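You operate a simulated robot arm through the tools that you are given. There is no shell and no other tool. Be economical: measure what you need, move in short steps, check, and stop when the job is done.

You run a simulated robot arm. Do the job below in one go: nothing can be reset, and whatever is moved stays where it is left.

JOB
Push the popped-out films home, shut the rack door and wipe the smudge off it.
Fine: use the beige cloth and put it back.
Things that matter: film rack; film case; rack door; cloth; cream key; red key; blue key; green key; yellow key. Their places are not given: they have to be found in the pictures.

Only the result counts: the job must be done as asked and must still hold three seconds after the hand-in. Knocking over, shifting, dropping, spilling or breaking anything else fails it. Flat cloth is picked up by pressing the open fingertips on it (5 to 10 N) and closing them slowly along it; thin cloth reads only 2 to 8 mm in the jaws.

ROBOT AND FRAMES
A 7-joint arm with a two-finger parallel gripper, fixed in place. Base frame: the origin is at the foot of the arm, x ahead of it, y to its left, z up. Lengths are in mm, angles in degrees, forces in N, time in s.
With the tool pointing down near the work surface it reaches from about 320 to 740 mm from the base axis. Its first joint turns from -115.0 to 115.0 degrees. Payload 3.91 kg.
Tool frame: the origin (TCP) lies between the finger pads and is the grasp point; the fingertips stand 30 mm ahead of it; z points along the fingers, y is the line along which they close. The gripper opens to 110 mm. The fingers are 20 mm wide and 10 mm thick; the gripper's body (48 by 112 mm) begins 55 mm behind the TCP.
Orientation is told as [roll, pitch, yaw] about the base's x, y, z axes, in that order, counted from this pose: with the fingers straight down and closing along the base's y, the tool's x points along the base's -x, its y along +y and its z along -z.

CONTROLS
- The arm moves only by the tool drive_tool. Its argument "rows" is a list that holds one entry, the list of rows, each a list of 6 numbers: the shift along the base's x, y, z in mm, then the turn, a rotation vector about the base's x, y, z in degrees. In form: [[[x, y, z, wx, wy, wz], ...]]. A call has 1 to 12 rows; each row is the pose to reach, as a shift and turn from the pose commanded when the call began. "hand" is the finger opening in mm, from 0 to 110, set as the call begins (left out, the last holds). Rows are played at 5 a second. More than 50 mm and 8.6 degrees between two rows, or a gripper value outside its range, and nothing of the call is played. A pose out of reach is approached as far as the arm can. The call stops where the force on the tool passes 40 N (or 10 N more than at its start, if that is more) or the arm is blocked; 0.2 s more then pass. The fingers move at their own pace (about 108 mm/s each) and stop on an object; they squeeze with about 24 N. The grip force told is the motor's: it shows also when the fingers shut on nothing. Time passes only in rows, and 0.2 s behind the last, so rows that repeat a pose let the fingers close. The reply holds the time, the measured pose of the TCP, the force on the tool along the base axes, the opening and the grip force, in the units named above and with some noise.
- Cameras (640 x 400 px; columns grow to the right, rows downward): "scene" is fixed at [42.1, 499.6, 1753.7]; the picture's right is [-0.30, -0.95, 0.00], its down [-0.83, 0.26, -0.50] and it looks along [0.48, -0.15, -0.87] (base axes); focal length 351 px, centre (320, 200). "wrist" rides on the gripper at [-36, 0, -57] in the tool frame; the picture's right is [0.00, -1.00, 0.00], its down [0.97, 0.00, -0.24] and it looks along [0.24, 0.00, 0.97] (tool axes); focal length 218 px, centre (320, 200).
- get_image(camera): a new picture of that camera. It takes no simulated time.
- lift_body(by): slides the trunk up (or, below 0, down) by that many mm; the arm rides with it, the base frame stays. It gives what a move gives, with no picture.
- measure_at(camera, pixels): for up to 12 pixels [column, row] of the newest picture of that camera ("zoom" is the newest enlarged one), the place [x, y, z] in the base frame of the surface seen there, good to about 3 mm, but the place of the scene camera against the robot may be out by one fixed shift of up to 12 mm in any direction. It takes no simulated time.
- close_up(camera, box): a new picture of the part [left, top, right, bottom] of that camera's present view, enlarged. It takes no simulated time.
- close_job(): hands the job in; it is judged then, once.

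Go step by step. Measure first, check grasps and placings, and put right what went wrong. The budget is 80 turns and 46 pictures, counting those below and the enlarged ones. Unless the task says otherwise, let go and move clear before handing in, and close with one line.

The tools are called as name(argument=value, ...) on one line, values as JSON. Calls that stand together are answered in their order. drive_tool: Moves the arm, as the interface text tells. Its arguments: {"type":"object","properties":{"rows":{"type":"array","items":{"type":"array","items":{"type":"array","items":{"type":"number"}}}},"hand":{"type":"number"}},"required":["rows"]} The other tools are called the same way: lift_body (by) slides the trunk up or down; get_image (camera) takes a picture; measure_at (camera, pixels) gives the place of the surface under pixels of a picture; close_up (camera, box) takes an enlarged picture of a part of a camera's view; close_job () hands the job in.

At the start:

```text
clock: 0.0
ee_pos: [373.4, 291.5, 1348.3]
tcp_rot: [0.0, 0.0, 0.0]
force: [0.6, 0.8, -0.1]
grip_width: 110.1
grip_force: 0.0
trunk travel left (down, up): [-925.0, 65.0]
```

scene: 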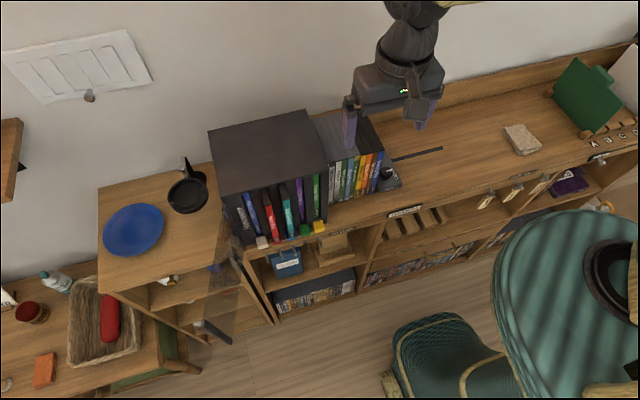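
wrist: 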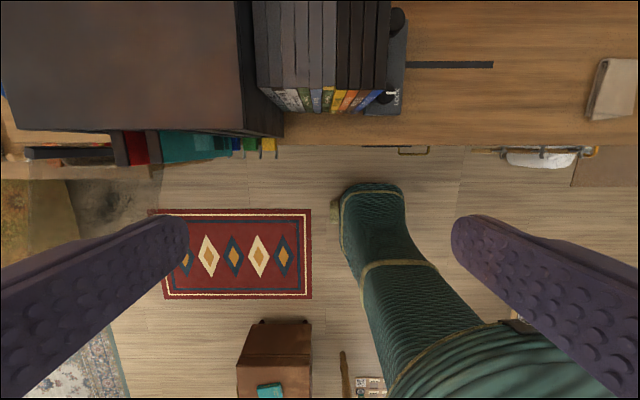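

The scene shows a dark film rack around (268,180) with cases sticking out, a glass-like door at about (220,300), coloured keys at (262,242)-(318,228) and a beige cloth at (522,139). I'll zoom in on these.

close_up(camera="scene", box=[190, 150, 350, 250])

close_up(camera="scene", box=[160, 210, 320, 350])

measure_at(camera="scene", pixels=[[210, 130], [306, 111], [328, 163], [221, 194], [262, 242], [276, 240], [290, 235], [305, 230], [318, 227], [522, 139], [450, 180], [350, 200]])

```text
4.00 times, centred on (270, 200) of scene
```

zoom: 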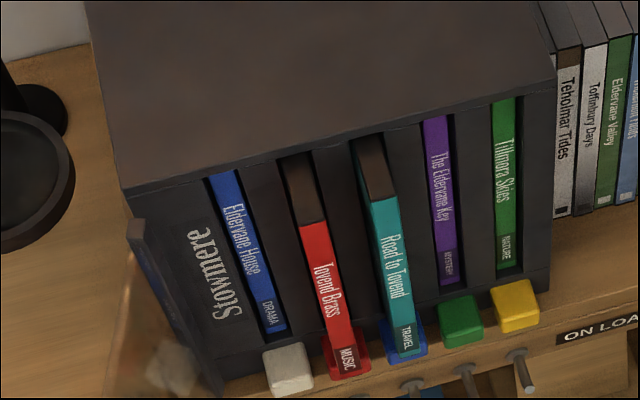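

```text
2.86 times, centred on (240, 280) of scene
```

zoom: 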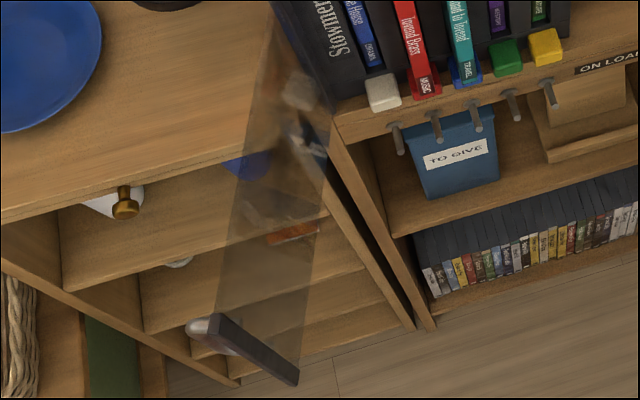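

```text
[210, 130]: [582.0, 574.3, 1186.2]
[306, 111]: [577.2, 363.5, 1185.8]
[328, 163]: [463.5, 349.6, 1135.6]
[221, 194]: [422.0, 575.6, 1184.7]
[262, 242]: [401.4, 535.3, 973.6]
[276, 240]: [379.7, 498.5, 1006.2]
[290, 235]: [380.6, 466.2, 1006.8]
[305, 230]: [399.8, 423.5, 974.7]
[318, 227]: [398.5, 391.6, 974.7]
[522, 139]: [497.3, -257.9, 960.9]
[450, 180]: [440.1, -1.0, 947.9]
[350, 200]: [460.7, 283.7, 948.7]
```

The red and teal films stick out about 20–40 mm (front face near x=380); others look flush. The glass door is open, hinged on the left of the rack. I'll look closer at the door and the films' depth.

close_up(camera="scene", box=[185, 225, 265, 350])

measure_at(camera="scene", pixels=[[227, 240], [240, 268], [232, 300], [215, 322], [200, 325], [230, 342], [250, 290], [245, 245], [233, 246], [222, 300], [268, 318], [212, 330]])

close_up(camera="scene", box=[230, 170, 330, 250])

```text
3.20 times, centred on (225, 288) of scene
```

zoom: 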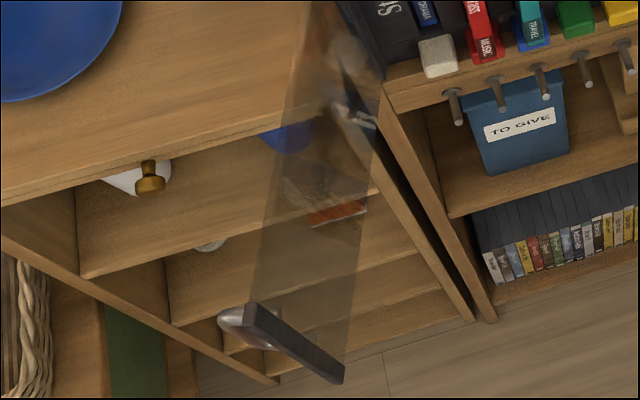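

```text
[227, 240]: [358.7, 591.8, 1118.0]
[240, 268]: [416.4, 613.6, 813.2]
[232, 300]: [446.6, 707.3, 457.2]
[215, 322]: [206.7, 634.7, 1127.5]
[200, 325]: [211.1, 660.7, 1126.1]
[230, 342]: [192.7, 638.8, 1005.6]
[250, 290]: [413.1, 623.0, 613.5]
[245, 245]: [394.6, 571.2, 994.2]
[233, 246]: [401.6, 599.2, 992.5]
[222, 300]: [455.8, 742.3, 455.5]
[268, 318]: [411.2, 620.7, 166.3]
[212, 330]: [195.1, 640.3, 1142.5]
```

```text
5.00 times, centred on (280, 210) of scene
```

zoom: 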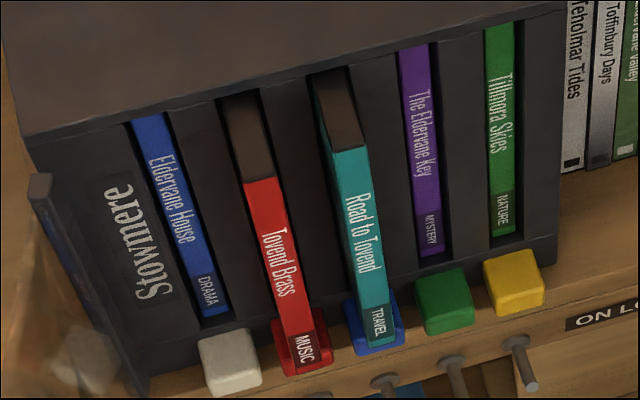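

Measuring flush versus popped films, front face, and door geometry using the 5x close-up.

measure_at(camera="zoom", pixels=[[148, 125], [212, 300], [262, 195], [308, 350], [350, 165], [378, 325], [414, 60], [432, 240], [500, 40], [504, 225], [215, 180], [390, 150]])

measure_at(camera="zoom", pixels=[[110, 200], [245, 120], [335, 90], [460, 150], [535, 150], [40, 190], [60, 240], [140, 390], [230, 350], [300, 330], [80, 350], [275, 340]])

measure_at(camera="scene", pixels=[[130, 230], [222, 280], [210, 318], [215, 310], [200, 322], [233, 242], [236, 261], [228, 232], [238, 225], [245, 290], [276, 322], [218, 336]])

```text
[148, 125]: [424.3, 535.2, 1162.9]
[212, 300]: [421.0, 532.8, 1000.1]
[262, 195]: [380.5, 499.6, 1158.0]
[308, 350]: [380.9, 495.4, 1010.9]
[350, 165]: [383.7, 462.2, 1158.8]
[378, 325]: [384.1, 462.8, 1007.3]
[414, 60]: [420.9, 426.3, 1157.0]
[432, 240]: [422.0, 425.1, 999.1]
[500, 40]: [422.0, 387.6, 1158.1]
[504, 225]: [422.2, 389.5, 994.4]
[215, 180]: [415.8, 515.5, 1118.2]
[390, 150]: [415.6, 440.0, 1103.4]
```

```text
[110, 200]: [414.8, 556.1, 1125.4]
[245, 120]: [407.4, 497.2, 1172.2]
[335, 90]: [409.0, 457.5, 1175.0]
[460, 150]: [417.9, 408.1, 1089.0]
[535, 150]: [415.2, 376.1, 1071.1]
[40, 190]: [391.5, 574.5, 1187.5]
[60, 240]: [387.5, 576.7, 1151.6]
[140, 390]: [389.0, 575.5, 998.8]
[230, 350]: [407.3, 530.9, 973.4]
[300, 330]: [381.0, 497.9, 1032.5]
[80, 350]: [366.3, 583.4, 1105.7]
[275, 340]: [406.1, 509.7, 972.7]
```

```text
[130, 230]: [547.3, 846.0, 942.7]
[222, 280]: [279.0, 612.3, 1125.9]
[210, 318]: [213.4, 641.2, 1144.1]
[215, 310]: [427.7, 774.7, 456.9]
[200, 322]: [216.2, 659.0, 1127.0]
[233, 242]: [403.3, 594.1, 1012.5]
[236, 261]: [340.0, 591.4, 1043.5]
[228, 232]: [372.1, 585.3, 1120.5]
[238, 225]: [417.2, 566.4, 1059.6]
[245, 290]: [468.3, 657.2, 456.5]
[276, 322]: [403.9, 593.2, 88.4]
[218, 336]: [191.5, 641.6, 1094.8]
```

Rack front is at x≈415, flush films at x≈422, popped ones at 381 (red y≈498, teal y≈463). I'll turn the tool to point along +x in front of the rack, above film level, and see whether the reach allows it.

drive_tool(rows=[[[-10, 17, -8, 0, -8, 0], [-20, 34, -16, 0, -16, 0], [-30, 51, -24, 0, -24, 0], [-40, 68, -32, 0, -32, 0], [-50, 85, -40, 0, -40, 0], [-60, 102, -48, 0, -48, 0], [-70, 119, -56, 0, -56, 0], [-80, 136, -64, 0, -64, 0], [-90, 153, -72, 0, -72, 0], [-95, 170, -80, 0, -80, 0], [-98, 185, -90, 0, -86, 0], [-98, 189, -98, 0, -90, 0]]], hand=22)

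get_image(camera="wrist")

get_image(camera="scene")

```text
clock: 2.6
ee_pos: [283.6, 476.9, 1255.4]
tcp_rot: [71.0, -89.2, -72.1]
force: [0.2, -0.6, -0.2]
grip_width: 22.0
grip_force: 0.1
trunk travel left (down, up): [-925.0, 65.0]
```

```text
39 pictures are left
```

wrist: 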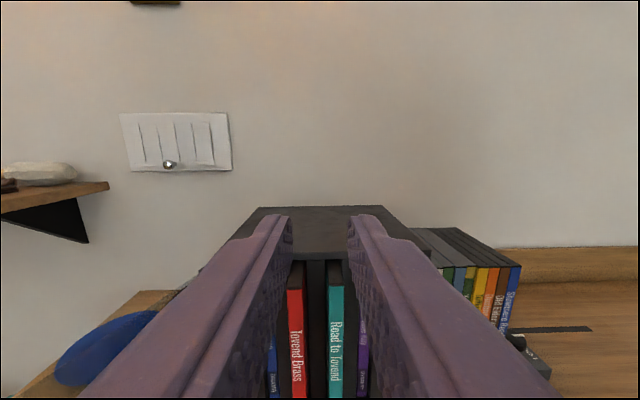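

```text
38 pictures are left
```

scene: 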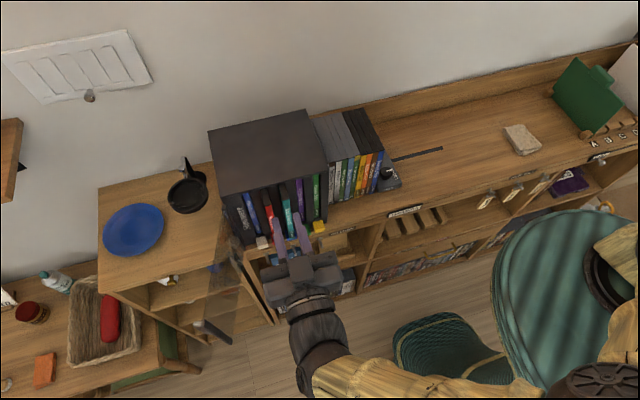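

The tool now points straight at the rack; in the wrist view the red film is at (296,330) and teal at (336,330). I'll measure them with the wrist camera to get rid of the scene shift.

measure_at(camera="wrist", pixels=[[290, 330], [302, 330], [296, 370], [330, 330], [342, 330], [336, 370], [316, 330], [364, 380], [271, 380], [316, 255], [296, 270], [316, 240]])

measure_at(camera="scene", pixels=[[245, 198], [257, 200], [281, 225], [300, 222]])

```text
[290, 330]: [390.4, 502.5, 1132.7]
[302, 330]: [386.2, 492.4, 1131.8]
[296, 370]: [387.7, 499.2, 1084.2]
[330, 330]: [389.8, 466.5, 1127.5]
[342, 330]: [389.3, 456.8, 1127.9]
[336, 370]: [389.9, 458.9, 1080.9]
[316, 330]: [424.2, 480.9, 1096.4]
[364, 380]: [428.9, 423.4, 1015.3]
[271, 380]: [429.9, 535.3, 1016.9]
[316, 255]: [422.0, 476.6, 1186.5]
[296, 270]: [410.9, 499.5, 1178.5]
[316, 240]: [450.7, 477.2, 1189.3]
```

```text
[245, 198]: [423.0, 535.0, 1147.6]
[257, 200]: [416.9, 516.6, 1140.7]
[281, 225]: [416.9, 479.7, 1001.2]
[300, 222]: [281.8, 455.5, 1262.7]
```

In the robot frame the films' fronts are at x≈388 (red y≈498, teal y≈461), home is x≈429. With opening 26 the two finger centres are 36 apart, so I can push both at once; lower to z≈1085 first.

drive_tool(rows=[[[0, 0, -40, 0, 0, 0], [0, 0, -85, 0, 0, 0], [0, 0, -130, 0, 0, 0], [10, 0, -168, 0, 0, 0], [35, 0, -168, 0, 0, 0], [35, 0, -168, 0, 0, 0]]], hand=26)

get_image(camera="wrist")

```text
clock: 4.0
ee_pos: [323.3, 474.0, 1086.8]
tcp_rot: [67.7, -89.1, -69.5]
force: [1.4, 0.4, 0.1]
grip_width: 26.3
grip_force: 0.1
trunk travel left (down, up): [-925.0, 65.0]
```

```text
37 pictures are left
```

wrist: 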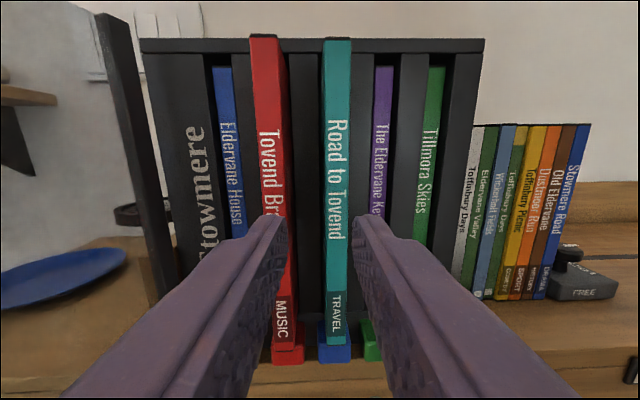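

Fingers line up nearly; TCP y is 474 and the films' midpoint should be ~480. I'll re-measure from this nearer view.

measure_at(camera="wrist", pixels=[[257, 150], [280, 150], [327, 150], [347, 150], [286, 335], [336, 310], [300, 150], [212, 150], [360, 150], [236, 200], [320, 150], [378, 150]])

```text
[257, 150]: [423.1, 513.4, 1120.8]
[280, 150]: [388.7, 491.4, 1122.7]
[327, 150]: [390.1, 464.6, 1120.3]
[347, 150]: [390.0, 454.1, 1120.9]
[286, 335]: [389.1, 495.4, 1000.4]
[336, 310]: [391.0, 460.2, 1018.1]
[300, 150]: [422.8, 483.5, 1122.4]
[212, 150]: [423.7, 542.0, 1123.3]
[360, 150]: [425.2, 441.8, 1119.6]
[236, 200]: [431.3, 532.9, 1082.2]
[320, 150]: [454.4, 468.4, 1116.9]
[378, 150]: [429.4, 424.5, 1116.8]
```

Film centres are y≈496 (red) and 460 (teal), midpoint 478, so I'll shift +4 in y and push forward, watching force.

drive_tool(rows=[[[0, 4, 0, 0, 0, 0], [15, 4, 0, 0, 0, 0], [30, 4, 0, 0, 0, 0], [40, 4, 0, 0, 0, 0], [48, 4, 0, 0, 0, 0], [56, 4, 0, 0, 0, 0], [62, 4, 0, 0, 0, 0]]])

get_image(camera="wrist")

```text
clock: 5.6
ee_pos: [373.4, 484.3, 1082.5]
tcp_rot: [-117.5, -89.9, 117.4]
force: [0.4, 0.8, -0.2]
grip_width: 25.7
grip_force: 0.1
trunk travel left (down, up): [-925.0, 65.0]
```

```text
36 pictures are left
```

wrist: 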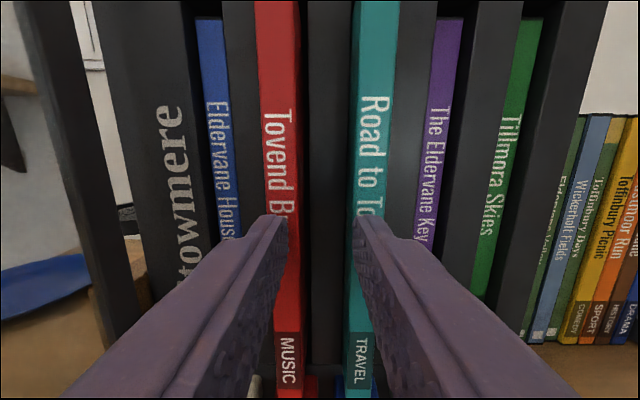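

No force yet at tip x≈403, and y is now 484; check whether the films moved and where the finger tips lie.

measure_at(camera="wrist", pixels=[[262, 150], [297, 150], [352, 150], [392, 150], [330, 150], [305, 230], [288, 370], [358, 370], [217, 150], [438, 150], [272, 225], [365, 225]])

```text
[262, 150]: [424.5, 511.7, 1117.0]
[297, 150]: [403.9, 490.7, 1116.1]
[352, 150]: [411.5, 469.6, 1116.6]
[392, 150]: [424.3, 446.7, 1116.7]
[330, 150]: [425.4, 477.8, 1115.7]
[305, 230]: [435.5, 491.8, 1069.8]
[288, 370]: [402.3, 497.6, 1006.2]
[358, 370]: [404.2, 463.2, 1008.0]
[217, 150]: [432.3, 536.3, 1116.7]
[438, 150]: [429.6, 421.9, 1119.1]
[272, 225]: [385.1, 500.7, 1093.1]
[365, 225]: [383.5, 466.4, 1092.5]
```

The films move with the fingers (now x≈403). The fingers sit ~5 mm too far left, so I'll back off 4 mm, shift −5 in y and push on to home (tip x≈428).

drive_tool(rows=[[[-5, 0, 0, 0, 0, 0], [-5, -5, 0, 0, 0, 0], [-5, -5, 0, 0, 0, 0], [4, -5, 0, 0, 0, 0], [10, -5, 0, 0, 0, 0], [15, -5, 0, 0, 0, 0], [19, -5, 0, 0, 0, 0], [19, -5, 0, 0, 0, 0]]])

get_image(camera="wrist")

```text
clock: 7.4
ee_pos: [393.4, 476.6, 1085.4]
tcp_rot: [73.9, -89.5, -74.9]
force: [-28.2, -2.2, -3.0]
grip_width: 24.8
grip_force: 0.0
trunk travel left (down, up): [-925.0, 65.0]
```

```text
35 pictures are left
```

wrist: 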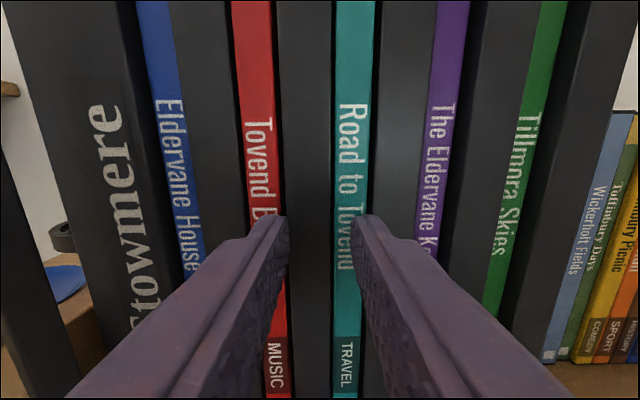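

A 28 N push at tip x≈423: either home or a finger on a divider. Measuring the film fronts.

measure_at(camera="wrist", pixels=[[253, 100], [270, 180], [352, 90], [350, 180], [276, 375], [346, 375], [160, 100], [440, 120], [305, 150], [400, 120], [200, 100], [360, 50]])

```text
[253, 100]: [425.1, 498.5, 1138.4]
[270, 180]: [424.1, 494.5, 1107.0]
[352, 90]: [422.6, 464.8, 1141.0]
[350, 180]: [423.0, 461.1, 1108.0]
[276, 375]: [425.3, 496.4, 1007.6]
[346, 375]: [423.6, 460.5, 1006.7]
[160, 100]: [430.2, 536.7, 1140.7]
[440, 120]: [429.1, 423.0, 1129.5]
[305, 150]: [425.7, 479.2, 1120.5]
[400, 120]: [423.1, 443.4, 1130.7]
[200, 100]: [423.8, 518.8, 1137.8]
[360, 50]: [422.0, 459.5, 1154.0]
```

Films are at x≈424, home being ≈430; the fingers lie a few mm right of the slots and touch the dividers. Back off, shift +3 in y and push again.

drive_tool(rows=[[[-10, 0, 0, 0, 0, 0], [-10, 3, 0, 0, 0, 0], [-10, 3, 0, 0, 0, 0], [-3, 3, 0, 0, 0, 0], [3, 3, 0, 0, 0, 0], [6, 3, 0, 0, 0, 0], [9, 3, 0, 0, 0, 0], [9, 3, 0, 0, 0, 0]]])

get_image(camera="wrist")

```text
clock: 7.9
ee_pos: [394.1, 473.0, 1085.5]
tcp_rot: [42.1, -89.3, -44.0]
force: [-43.7, 12.7, 1.6]
grip_width: 31.3
grip_force: 5.7
trunk travel left (down, up): [-925.0, 65.0]
stopped in row 2: the force on the tool passed its limit (the readings are from after the stop); the commanded pose is now the measured one
```

```text
34 pictures are left
```

wrist: 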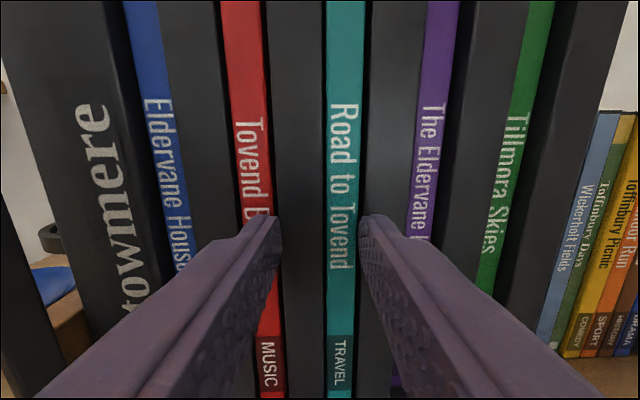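

The move halted with the right finger slipped onto the divider (opening 31). I'll back straight out 25 mm and re-check.

drive_tool(rows=[[[-5, 0, 0, 0, 0, 0], [-12, 0, 0, 0, 0, 0], [-20, 0, 0, 0, 0, 0], [-25, 0, 0, 0, 0, 0], [-25, 0, 0, 0, 0, 0]]], hand=26)

drive_tool(rows=[[[0, 0, 0, 0, 0, 0], [0, 0, 0, 0, 0, 0], [0, 0, 0, 0, 0, 0]]])

get_image(camera="wrist")

```text
clock: 8.4
ee_pos: [392.9, 472.7, 1086.1]
tcp_rot: [32.6, -88.6, -35.0]
force: [-44.6, 13.9, 4.2]
grip_width: 32.4
grip_force: 6.8
trunk travel left (down, up): [-925.0, 65.0]
stopped in row 2: the force on the tool passed its limit (the readings are from after the stop); the commanded pose is now the measured one
```

```text
clock: 9.2
ee_pos: [393.8, 472.5, 1086.9]
tcp_rot: [38.6, -88.5, -41.3]
force: [-51.1, 17.1, 2.0]
grip_width: 33.0
grip_force: 7.1
trunk travel left (down, up): [-925.0, 65.0]
```

```text
33 pictures are left
```

wrist: 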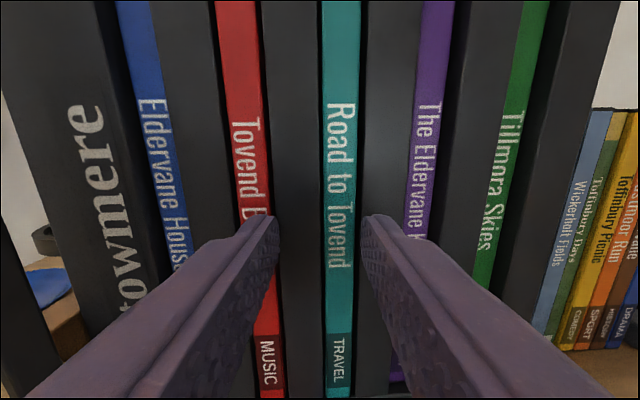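

Force keeps at 51 N because each retreat aborts before taking hold; I'll command a single large retreat.

drive_tool(rows=[[[-45, 0, 0, 0, 0, 0], [-45, 0, 0, 0, 0, 0], [-45, 0, 0, 0, 0, 0], [-45, 0, 0, 0, 0, 0]]])

get_image(camera="scene")

```text
clock: 9.5
ee_pos: [392.3, 470.4, 1085.7]
tcp_rot: [30.6, -87.9, -34.5]
force: [-57.2, 28.3, 6.2]
grip_width: 38.7
grip_force: 13.1
trunk travel left (down, up): [-925.0, 65.0]
stopped in row 1: the force on the tool passed its limit (the readings are from after the stop); the commanded pose is now the measured one
```

```text
32 pictures are left
```

scene: 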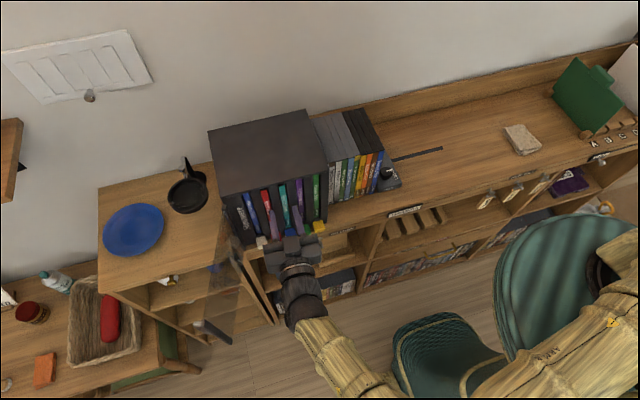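

The tool is still pressing +x and −y. I'll relax the fingers to the present opening and retreat in −x/+y.

drive_tool(rows=[[[-40, 12, 0, 0, 0, 0], [-80, 12, 0, 0, 0, 0], [-80, 12, 0, 0, 0, 0]]], hand=40)

```text
clock: 10.3
ee_pos: [355.7, 452.5, 1081.9]
tcp_rot: [23.3, -88.5, -31.7]
force: [0.2, 0.5, 0.1]
grip_width: 39.8
grip_force: 0.1
trunk travel left (down, up): [-925.0, 65.0]
```

It's free now, but drifted to y≈452 with some yaw. Let it settle and read again.

drive_tool(rows=[[[0, 0, 0, 0, 0, 0], [0, 0, 0, 0, 0, 0], [0, 0, 0, 0, 0, 0], [0, 0, 0, 0, 0, 0], [0, 0, 0, 0, 0, 0]]], hand=26)

get_image(camera="wrist")

```text
clock: 11.5
ee_pos: [354.7, 455.0, 1083.7]
tcp_rot: [29.0, -88.0, -37.5]
force: [0.2, 0.0, -0.8]
grip_width: 26.1
grip_force: 0.0
trunk travel left (down, up): [-925.0, 65.0]
```

```text
31 pictures are left
```

wrist: 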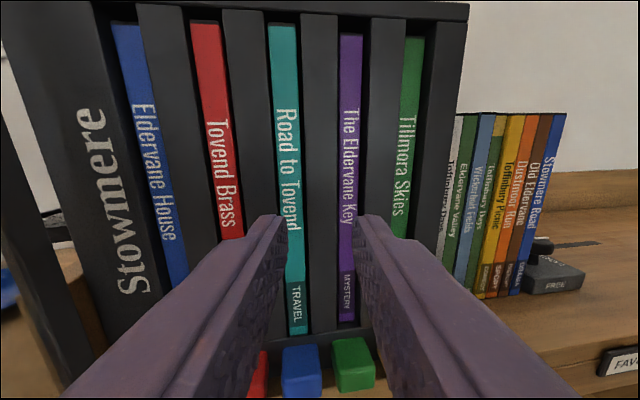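

The command (x≈312) was simply too close in for this orientation, so the arm sagged to what it could reach. Go forward to x≈380, y≈478 with the yaw corrected and check the pose before pushing.

drive_tool(rows=[[[30, 0, 0, 0, 0, 2], [60, -4, 0, 0, 0, 4], [68, -4, 0, 0, 0, 4], [68, -4, 0, 0, 0, 4], [68, -4, 0, 0, 0, 4]]])

get_image(camera="wrist")

```text
clock: 12.0
ee_pos: [391.4, 458.7, 1087.8]
tcp_rot: [39.3, -86.8, -44.2]
force: [-18.3, -0.1, 4.9]
grip_width: 24.6
grip_force: 0.1
trunk travel left (down, up): [-925.0, 65.0]
stopped in row 2: the force on the tool passed its limit (the readings are from after the stop); the commanded pose is now the measured one
```

```text
30 pictures are left
```

wrist: 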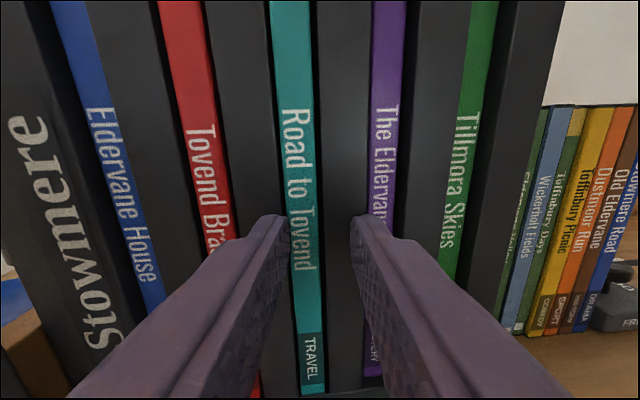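

It stopped with light contact at y≈459, misaligned. The commanded pose is now the measured one, so I'll back off modestly 14 mm, go +19 in y and undo the tilt.

drive_tool(rows=[[[-14, 0, 0, 0, 0, 0], [-14, 0, 0, 0, -2, 3], [-14, 12, 0, 0, -3, 5], [-14, 19, 0, 0, -3, 5], [-14, 19, 0, 0, -3, 5], [-14, 19, 0, 0, -3, 5]]])

get_image(camera="wrist")

```text
clock: 12.6
ee_pos: [393.1, 453.6, 1089.0]
tcp_rot: [43.1, -85.4, -48.7]
force: [-39.9, 18.0, 0.4]
grip_width: 33.5
grip_force: 7.4
trunk travel left (down, up): [-925.0, 65.0]
stopped in row 2: the force on the tool passed its limit (the readings are from after the stop); the commanded pose is now the measured one
```

```text
29 pictures are left
```

wrist: 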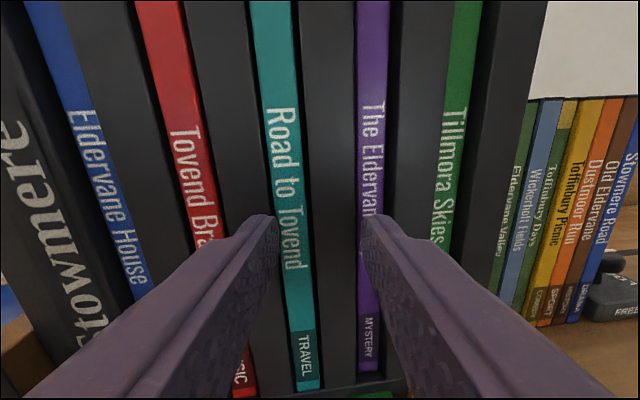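

The arm behaves badly near this pose (probably a joint limit/singularity). I'll take a large retreat and rise, and use a less extreme tilt afterwards.

drive_tool(rows=[[[-40, 12, 0, 0, 0, 0], [-70, 12, 0, 0, 0, 0], [-70, 0, 40, 0, 0, 0], [-70, 0, 80, 0, 8, 0], [-70, 0, 120, 0, 16, 0], [-70, 0, 150, 0, 24, 0], [-70, 0, 150, 0, 30, 0], [-70, 0, 150, 0, 30, 0]]], hand=36)

get_image(camera="scene")

```text
clock: 14.4
ee_pos: [325.6, 449.7, 1238.9]
tcp_rot: [-0.5, -56.6, -6.4]
force: [0.0, 0.4, -0.1]
grip_width: 36.3
grip_force: 0.2
trunk travel left (down, up): [-925.0, 65.0]
```

```text
28 pictures are left
```

scene: 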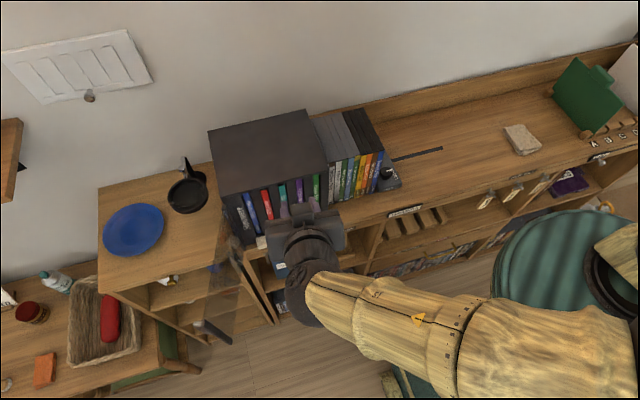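

This pose (pitch −57) tracks accurately. I'll straighten yaw, centre on y=478 and descend to z≈1095 with tips ~35 mm short of the rack.

drive_tool(rows=[[[0, 10, -10, 0, 0, 3], [0, 20, -40, 0, 0, 6], [0, 28, -80, 0, 0, 6.4], [10, 28, -120, 0, 0, 6.4], [20, 28, -145, 0, 0, 6.4], [20, 28, -145, 0, 0, 6.4], [20, 28, -145, 0, 0, 6.4]]], hand=26)

get_image(camera="wrist")

```text
clock: 16.0
ee_pos: [366.2, 467.7, 1098.5]
tcp_rot: [0.9, -56.5, -3.5]
force: [-0.7, -0.1, 0.5]
grip_width: 26.0
grip_force: 0.0
trunk travel left (down, up): [-925.0, 65.0]
```

```text
27 pictures are left
```

wrist: 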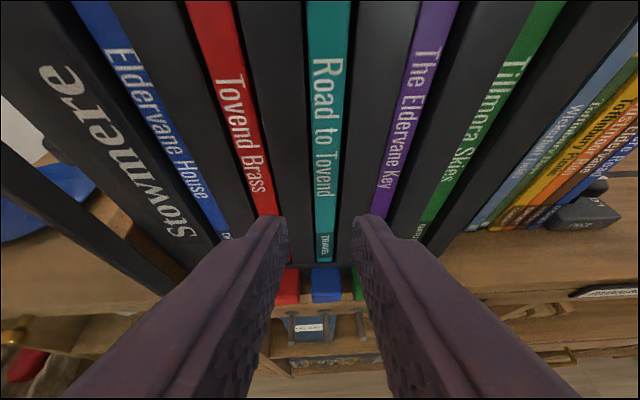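

The arm can't get down this close in; at z≈1239 it tracked well, so lowering the trunk by ~130 should help. First raise the tool back, and check the height of things near the arm.

drive_tool(rows=[[[0, 0, 30, 0, 0, 0], [0, 0, 70, 0, 0, 0], [0, 0, 110, 0, 0, 0], [0, 0, 145, 0, 0, 0], [0, 0, 180, 0, 0, 0], [0, 0, 220, 0, 0, 0], [0, 0, 220, 0, 0, 0]]])

measure_at(camera="scene", pixels=[[530, 260], [520, 330], [440, 340], [410, 320], [600, 270], [540, 380], [470, 365], [400, 390], [420, 300], [520, 230]])

```text
clock: 17.6
ee_pos: [363.5, 466.7, 1310.7]
tcp_rot: [-1.8, -57.1, -0.8]
force: [-0.1, 0.3, -0.6]
grip_width: 26.2
grip_force: 0.0
trunk travel left (down, up): [-925.0, 65.0]
```

```text
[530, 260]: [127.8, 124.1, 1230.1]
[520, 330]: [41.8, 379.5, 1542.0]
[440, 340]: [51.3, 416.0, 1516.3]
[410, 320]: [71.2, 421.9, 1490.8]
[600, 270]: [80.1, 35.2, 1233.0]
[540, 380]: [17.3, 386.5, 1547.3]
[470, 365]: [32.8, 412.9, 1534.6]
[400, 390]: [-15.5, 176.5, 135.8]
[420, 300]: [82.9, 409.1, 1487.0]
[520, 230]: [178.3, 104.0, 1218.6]
```

The teal shape is the robot's own torso; nothing is below the elbow. TCP at z≈1311; lower the trunk by 150.

lift_body(by=-150)

drive_tool(rows=[[[0, 5, -15, 0, 0, 0], [0, 11, -40, 0, 0, 0.5], [0, 11, -68, 0, 0, 0.8], [0, 11, -68, 0, 0, 0.8], [0, 11, -68, 0, 0, 0.8]]])

get_image(camera="wrist")

```text
clock: 19.3
ee_pos: [362.0, 466.5, 1161.1]
tcp_rot: [-1.1, -57.0, -1.4]
force: [-1.1, 0.4, 0.4]
grip_width: 25.7
grip_force: 0.0
trunk travel left (down, up): [-775.0, 215.0]
```

```text
clock: 20.5
ee_pos: [367.8, 477.1, 1103.3]
tcp_rot: [1.7, -56.3, -3.4]
force: [-0.5, -0.2, 1.1]
grip_width: 26.2
grip_force: 0.0
trunk travel left (down, up): [-775.0, 215.0]
```

```text
26 pictures are left
```

wrist: 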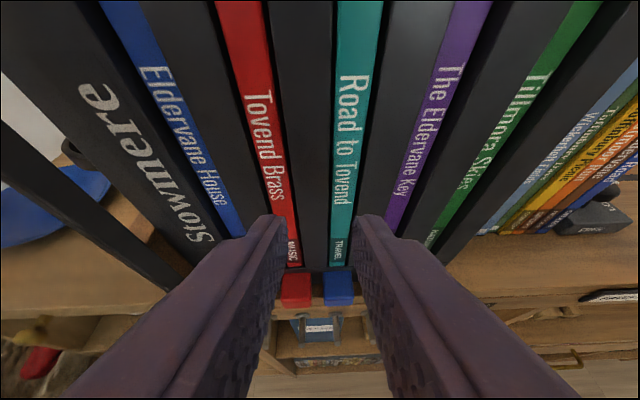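

Small residual error remains (x +5, z +10). I'll wait briefly with a null move to see whether this is lag or a limit.

drive_tool(rows=[[[0, 0, 0, 0, 0, 0], [0, 0, 0, 0, 0, 0], [0, 0, 0, 0, 0, 0], [0, 0, 0, 0, 0, 0], [0, 0, 0, 0, 0, 0]]])

drive_tool(rows=[[[0, 0, 20, 0, 0, 0], [0, 0, 20, 0, 0, 0], [0, 0, 20, 0, 0, 0], [0, 0, 20, 0, 0, 0]]])

```text
clock: 21.7
ee_pos: [368.8, 476.1, 1102.2]
tcp_rot: [1.1, -56.4, -3.2]
force: [-0.7, 0.1, 0.1]
grip_width: 26.1
grip_force: 0.2
trunk travel left (down, up): [-775.0, 215.0]
```

```text
clock: 22.7
ee_pos: [369.4, 473.3, 1112.8]
tcp_rot: [-1.6, -57.1, -1.0]
force: [0.0, 0.1, -1.4]
grip_width: 26.0
grip_force: 0.1
trunk travel left (down, up): [-775.0, 215.0]
```

There's a limit on pulling in at this tilt. A steeper tool (about 30° off vertical) still clears the rack lip and moves the wrist outward, so I'll turn +25° about y and recentre.

drive_tool(rows=[[[0, 0, 5, 0, 7, 0], [0, 2, 5, 0, 14, 0], [0, 3, 5, 0, 21, 0], [0, 4, 0, 0, 25, 0], [0, 4, 0, 0, 25, 0], [0, 4, 0, 0, 25, 0]]])

get_image(camera="wrist")

```text
clock: 24.1
ee_pos: [347.1, 492.7, 1115.8]
tcp_rot: [-0.1, -31.9, 0.5]
force: [-0.3, -0.3, -0.6]
grip_width: 25.9
grip_force: 0.2
trunk travel left (down, up): [-775.0, 215.0]
```

```text
25 pictures are left
```

wrist: 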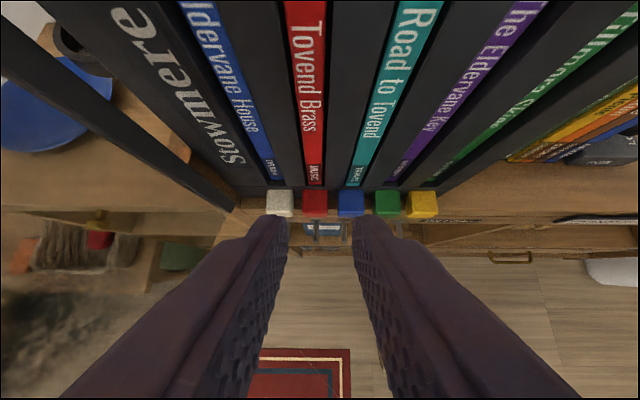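

Pose now reads cleanly (pitch −32, yaw ~0). Move to x≈388, y=478, z≈1100 and check alignment.

drive_tool(rows=[[[15, -8, -8, 0, 0, 0], [30, -14.7, -16, 0, 0, 0], [40, -14.7, -16, 0, 0, 0], [40, -14.7, -16, 0, 0, 0], [40, -14.7, -16, 0, 0, 0]]])

get_image(camera="wrist")

```text
clock: 25.3
ee_pos: [386.9, 478.6, 1099.3]
tcp_rot: [-0.1, -31.8, 0.5]
force: [0.2, 0.6, 0.0]
grip_width: 25.9
grip_force: 0.1
trunk travel left (down, up): [-775.0, 215.0]
```

```text
24 pictures are left
```

wrist: 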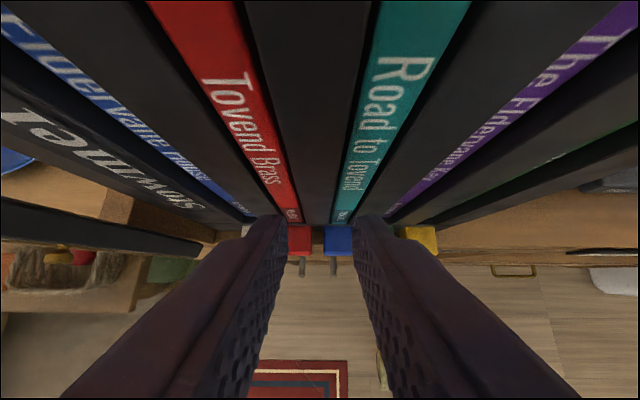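

Tracking is exact now. Measure the film edges and slot edges near contact height.

measure_at(camera="wrist", pixels=[[215, 100], [232, 100], [252, 100], [360, 100], [380, 100], [405, 100], [300, 100], [262, 100], [195, 100], [440, 100], [353, 100], [420, 100]])

close_up(camera="wrist", box=[200, 80, 440, 240])

```text
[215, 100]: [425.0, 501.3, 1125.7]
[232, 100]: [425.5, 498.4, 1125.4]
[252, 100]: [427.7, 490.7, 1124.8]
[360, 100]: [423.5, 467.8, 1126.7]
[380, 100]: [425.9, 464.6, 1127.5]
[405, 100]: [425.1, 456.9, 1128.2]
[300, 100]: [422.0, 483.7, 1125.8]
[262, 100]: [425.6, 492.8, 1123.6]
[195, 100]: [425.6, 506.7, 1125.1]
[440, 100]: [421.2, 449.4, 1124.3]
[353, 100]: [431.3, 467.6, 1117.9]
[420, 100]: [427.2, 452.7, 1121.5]
```

```text
2.50 times, centred on (320, 160) of wrist
```

zoom: 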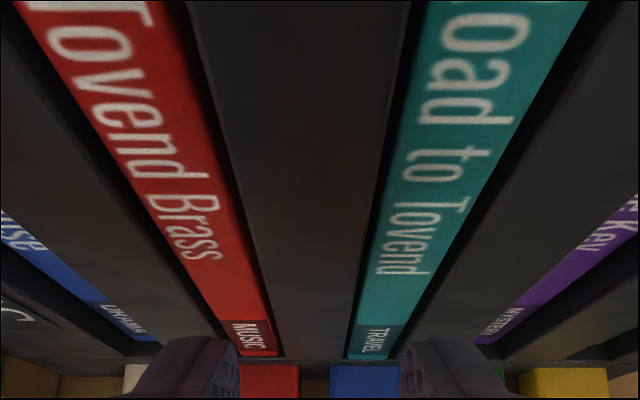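

Slots: red ≈489.5–505, teal ≈454–469; fingers at 478.6±18 fit. Shift +0.8, opening 25.5, push forward slowly to front tip ≈430.

drive_tool(rows=[[[0, 0.8, 0, 0, 0, 0], [8, 0.8, 0, 0, 0, 0], [12, 0.8, 0, 0, 0, 0], [15, 0.8, 0, 0, 0, 0], [17, 0.8, 0, 0, 0, 0], [19, 0.8, 0, 0, 0, 0], [19, 0.8, 0, 0, 0, 0]]], hand=25.5)

get_image(camera="wrist")

```text
clock: 26.9
ee_pos: [405.8, 477.8, 1099.2]
tcp_rot: [-0.1, -31.8, 0.4]
force: [0.0, -0.6, 0.0]
grip_width: 25.7
grip_force: 0.0
trunk travel left (down, up): [-775.0, 215.0]
```

```text
22 pictures are left
```

wrist: 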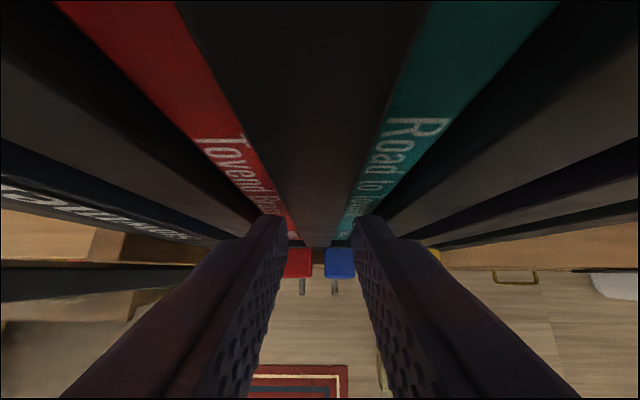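

No contact force; measure whether the film fronts moved to ≈430.

measure_at(camera="wrist", pixels=[[220, 130], [245, 170], [400, 140], [385, 170], [320, 120], [150, 50], [470, 50], [230, 150]])

drive_tool(rows=[[[2, 0.8, 0, 0, 0, 0], [4, 0.8, 0, 0, 0, 0], [6, 0.8, 0, 0, 0, 0], [6, 0.8, 0, 0, 0, 0]]])

```text
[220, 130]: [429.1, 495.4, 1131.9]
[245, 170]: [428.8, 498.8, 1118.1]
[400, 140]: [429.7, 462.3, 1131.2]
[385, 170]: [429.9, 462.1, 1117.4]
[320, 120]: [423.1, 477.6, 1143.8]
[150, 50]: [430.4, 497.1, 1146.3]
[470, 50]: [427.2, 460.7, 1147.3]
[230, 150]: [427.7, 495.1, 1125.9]
```

```text
clock: 27.9
ee_pos: [409.2, 479.0, 1098.9]
tcp_rot: [0.0, -31.7, 0.6]
force: [-12.5, -0.7, 2.0]
grip_width: 25.9
grip_force: 0.0
trunk travel left (down, up): [-775.0, 215.0]
```

Now 12.5 N at tip ≈433: the films have bottomed out. Retreat straight back and look.

drive_tool(rows=[[[-20, 0, 0, 0, 0, 0], [-50, 0, 0, 0, 0, 0], [-55, 0, 30, 0, 0, 0], [-55, 0, 70, 0, 0, 0], [-55, 0, 110, 0, 0, 0], [-55, -30, 150, 0, 0, 0], [-55, -70, 150, 0, 0, 0], [-55, -100, 150, 0, 0, 0]]])

close_up(camera="scene", box=[180, 170, 340, 350])

```text
clock: 29.7
ee_pos: [356.8, 377.2, 1249.5]
tcp_rot: [0.1, -31.8, 0.4]
force: [-0.3, 0.1, -1.1]
grip_width: 25.9
grip_force: 0.1
trunk travel left (down, up): [-775.0, 215.0]
```

```text
2.22 times, centred on (260, 260) of scene
```

zoom: 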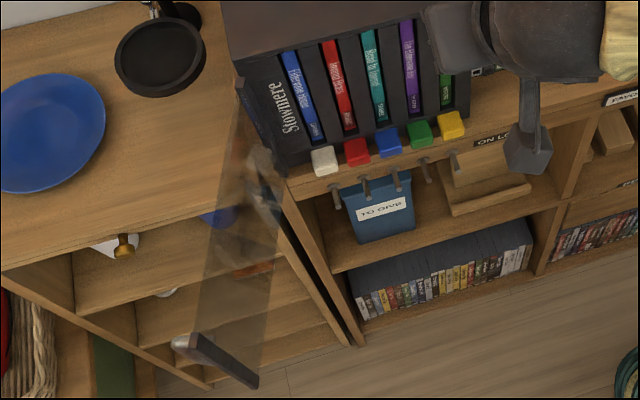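

All five films are now flush. The door runs from hinge ≈(398,576) to free edge ≈(199,640), outside facing +y with the knob. I'll straighten the tool to point down, close the fingers and go over the door top to its outside at about (267,660).

drive_tool(rows=[[[-5, 20, 10, 0, 6, 0], [-15, 55, 15, 0, 13, 0], [-25, 95, 15, 0, 20, 0], [-40, 135, 15, 0, 27, 0], [-55, 175, 15, 0, 31.8, 0], [-70, 215, 15, 0, 31.8, 0], [-85, 250, 15, 0, 31.8, 0], [-90, 288, 15, 0, 31.8, 0], [-90, 288, 15, 0, 31.8, 0]]], hand=0)

get_image(camera="scene")

get_image(camera="wrist")

```text
clock: 31.7
ee_pos: [260.0, 620.5, 1252.4]
tcp_rot: [0.2, -0.1, 0.3]
force: [0.4, -1.7, 0.7]
grip_width: 0.0
grip_force: 23.9
out of reach, approached as far as the arm can: row 7, 8, 9
trunk travel left (down, up): [-775.0, 215.0]
```

```text
20 pictures are left
```

scene: 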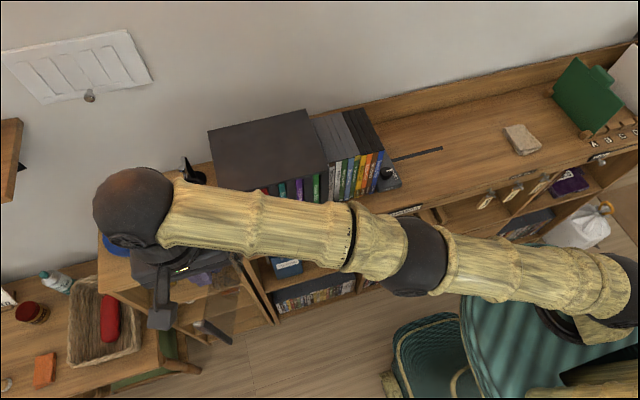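

```text
19 pictures are left
```

wrist: 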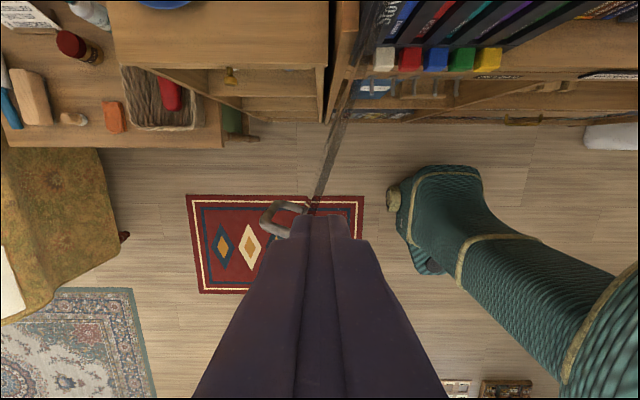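

Out of reach at this height: raising the trunk again will give more radius. Wrist view shows the door edge-on (line from (355,60) to (310,200)) and a loop handle at (285,215); measure them.

measure_at(camera="wrist", pixels=[[310, 205], [314, 203], [270, 215], [290, 206], [275, 230], [262, 222], [322, 170], [345, 110], [352, 80], [285, 236]])

lift_body(by=150)

```text
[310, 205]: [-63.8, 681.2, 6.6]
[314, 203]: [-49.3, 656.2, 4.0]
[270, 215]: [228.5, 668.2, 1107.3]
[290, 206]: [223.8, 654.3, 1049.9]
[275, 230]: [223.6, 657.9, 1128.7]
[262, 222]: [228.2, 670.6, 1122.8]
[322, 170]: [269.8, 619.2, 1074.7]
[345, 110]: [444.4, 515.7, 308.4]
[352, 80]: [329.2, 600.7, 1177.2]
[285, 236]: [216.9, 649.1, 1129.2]
```

```text
clock: 33.5
ee_pos: [260.5, 621.6, 1402.1]
tcp_rot: [0.2, -0.1, 0.5]
force: [-0.2, 0.5, 0.4]
grip_width: 0.1
grip_force: 24.1
trunk travel left (down, up): [-925.0, 65.0]
```

Door line confirmed: (270,619)→(329,601), handle at x≈224 sticking out to y≈670. Move to (290,655) above door height, then check the reach before descending.

drive_tool(rows=[[[10, 0, -40, 0, 0, 0], [20, 0, -80, 0, 0, 0], [30, 0, -120, 0, 0, 0], [30, 15, -135, 0, 0, 0], [30, 35, -145, 0, 0, 0], [30, 35, -145, 0, 0, 0]]])

```text
clock: 34.9
ee_pos: [289.7, 654.7, 1257.2]
tcp_rot: [0.1, 0.1, 0.3]
force: [0.4, 0.0, -0.6]
grip_width: 0.0
grip_force: 23.9
out of reach, approached as far as the arm can: row 1, 2, 3, 4
trunk travel left (down, up): [-925.0, 65.0]
```

Reached exactly. Descend to TCP z=1150 on the outside of the door and start pushing it round.

drive_tool(rows=[[[0, 0, -40, 0, 0, 0], [0, 0, -80, 0, 0, 0], [0, 0, -107, 0, 0, 0], [0, 0, -107, 0, 0, 0], [-3, -20, -107, 0, 0, 0], [-6, -35, -107, 0, 0, 0], [-9, -47, -107, 0, 0, 0], [-13, -60, -107, 0, 0, 0], [-14, -75, -107, 0, 0, 0], [-14.5, -91, -107, 0, 0, 0]]])

get_image(camera="wrist")

```text
clock: 37.1
ee_pos: [275.3, 563.1, 1151.9]
tcp_rot: [0.2, 0.0, 0.4]
force: [-0.3, 0.5, 0.3]
grip_width: 0.0
grip_force: 23.1
trunk travel left (down, up): [-925.0, 65.0]
```

```text
18 pictures are left
```

wrist: 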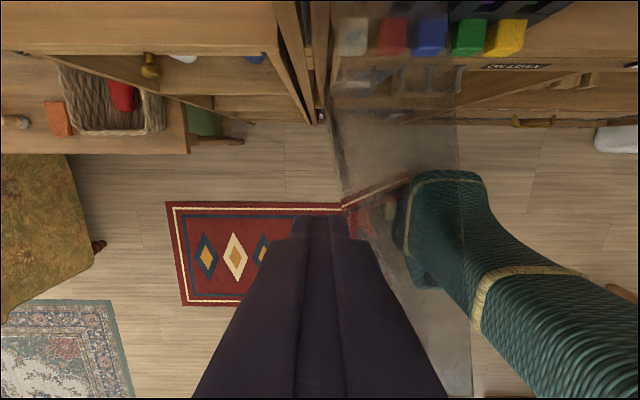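

The door is swinging with the finger. Continue along the arc.

drive_tool(rows=[[[3, -17, 0, 0, 0, 0], [7, -33, 0, 0, 0, 0], [14, -50, 0, 0, 0, 0], [23, -65, 0, 0, 0, 0], [34, -78, 0, 0, 0, 0], [45, -90, 0, 0, 0, 0], [59, -99, 0, 0, 0, 0], [74, -107, 0, 0, 0, 0], [85, -112, 0, 0, 0, 0], [95, -115, 0, 0, 0, 0]]])

get_image(camera="scene")

```text
clock: 39.3
ee_pos: [370.4, 449.1, 1150.1]
tcp_rot: [0.2, 0.0, 0.4]
force: [-0.3, -0.4, 0.5]
grip_width: 0.0
grip_force: 24.2
trunk travel left (down, up): [-925.0, 65.0]
```

```text
17 pictures are left
```

scene: 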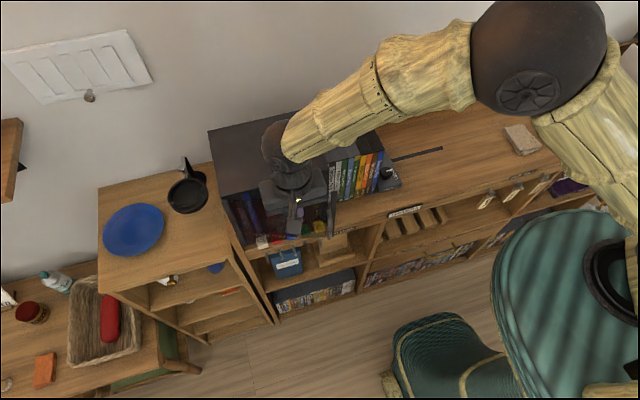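

The door is almost shut. Push on in +x in small steps until it seats.

drive_tool(rows=[[[5, 0, 0, 0, 0, 0], [9, 0, 0, 0, 0, 0], [13, 0, 0, 0, 0, 0], [17, 0, 0, 0, 0, 0], [20, 0, 0, 0, 0, 0], [20, 0, 0, 0, 0, 0]]])

close_up(camera="scene", box=[200, 150, 360, 250])

```text
clock: 40.7
ee_pos: [389.9, 450.1, 1150.7]
tcp_rot: [0.3, 0.0, 0.3]
force: [-0.2, 0.1, -1.3]
grip_width: 0.0
grip_force: 23.7
trunk travel left (down, up): [-925.0, 65.0]
```

```text
4.00 times, centred on (280, 200) of scene
```

zoom: 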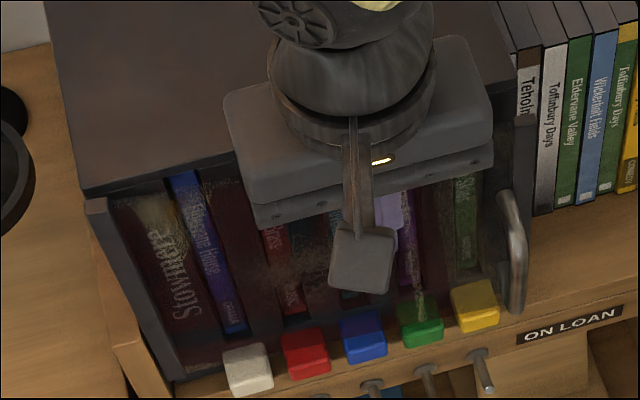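

Still no contact force at finger front ≈400; keep pressing in small steps until it resists.

drive_tool(rows=[[[3, 0, 0, 0, 0, 0], [6, 0, 0, 0, 0, 0], [9, 0, 0, 0, 0, 0], [12, 0, 0, 0, 0, 0], [15, 0, 0, 0, 0, 0], [17, 0, 0, 0, 0, 0]]])

```text
clock: 42.1
ee_pos: [401.4, 450.0, 1150.8]
tcp_rot: [0.1, 0.2, 0.7]
force: [-26.3, -4.2, -5.6]
grip_width: 0.4
grip_force: 23.9
trunk travel left (down, up): [-925.0, 65.0]
```

26 N with finger front at ≈411: door seated. Back off and inspect the door and smudge from the front.

drive_tool(rows=[[[-25, 0, 0, 0, 0, 0], [-60, 0, 0, 0, 0, 0], [-90, -20, 0, 0, 0, 0], [-100, -50, 20, 0, -8, 0], [-105, -80, 40, 0, -16, 0], [-110, -90, 60, 0, -24, 0], [-110, -90, 80, 0, -32, 0], [-110, -75, 80, 0, -35, 0], [-110, -60, 80, 0, -35, 0]]])

get_image(camera="wrist")

close_up(camera="scene", box=[200, 150, 360, 250])

```text
clock: 44.1
ee_pos: [299.0, 389.6, 1229.9]
tcp_rot: [-0.1, -35.1, 0.3]
force: [-0.2, 0.4, -0.7]
grip_width: 0.1
grip_force: 23.9
trunk travel left (down, up): [-925.0, 65.0]
```

```text
15 pictures are left
```

wrist: 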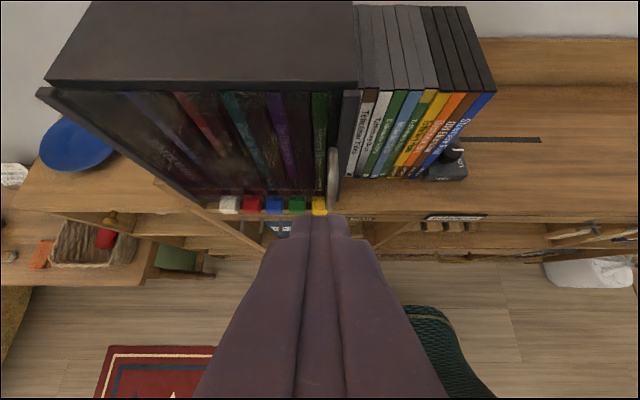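

```text
4.00 times, centred on (280, 200) of scene
```

zoom: 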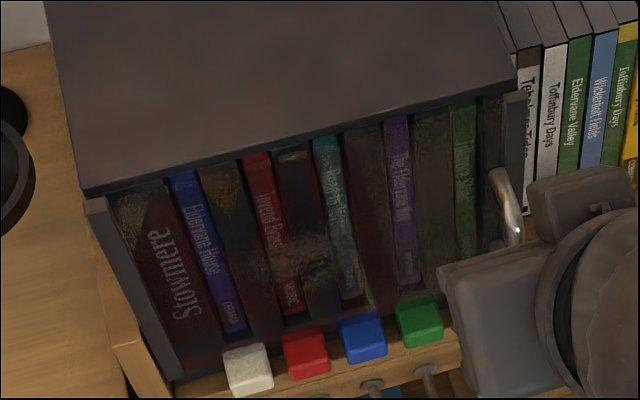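

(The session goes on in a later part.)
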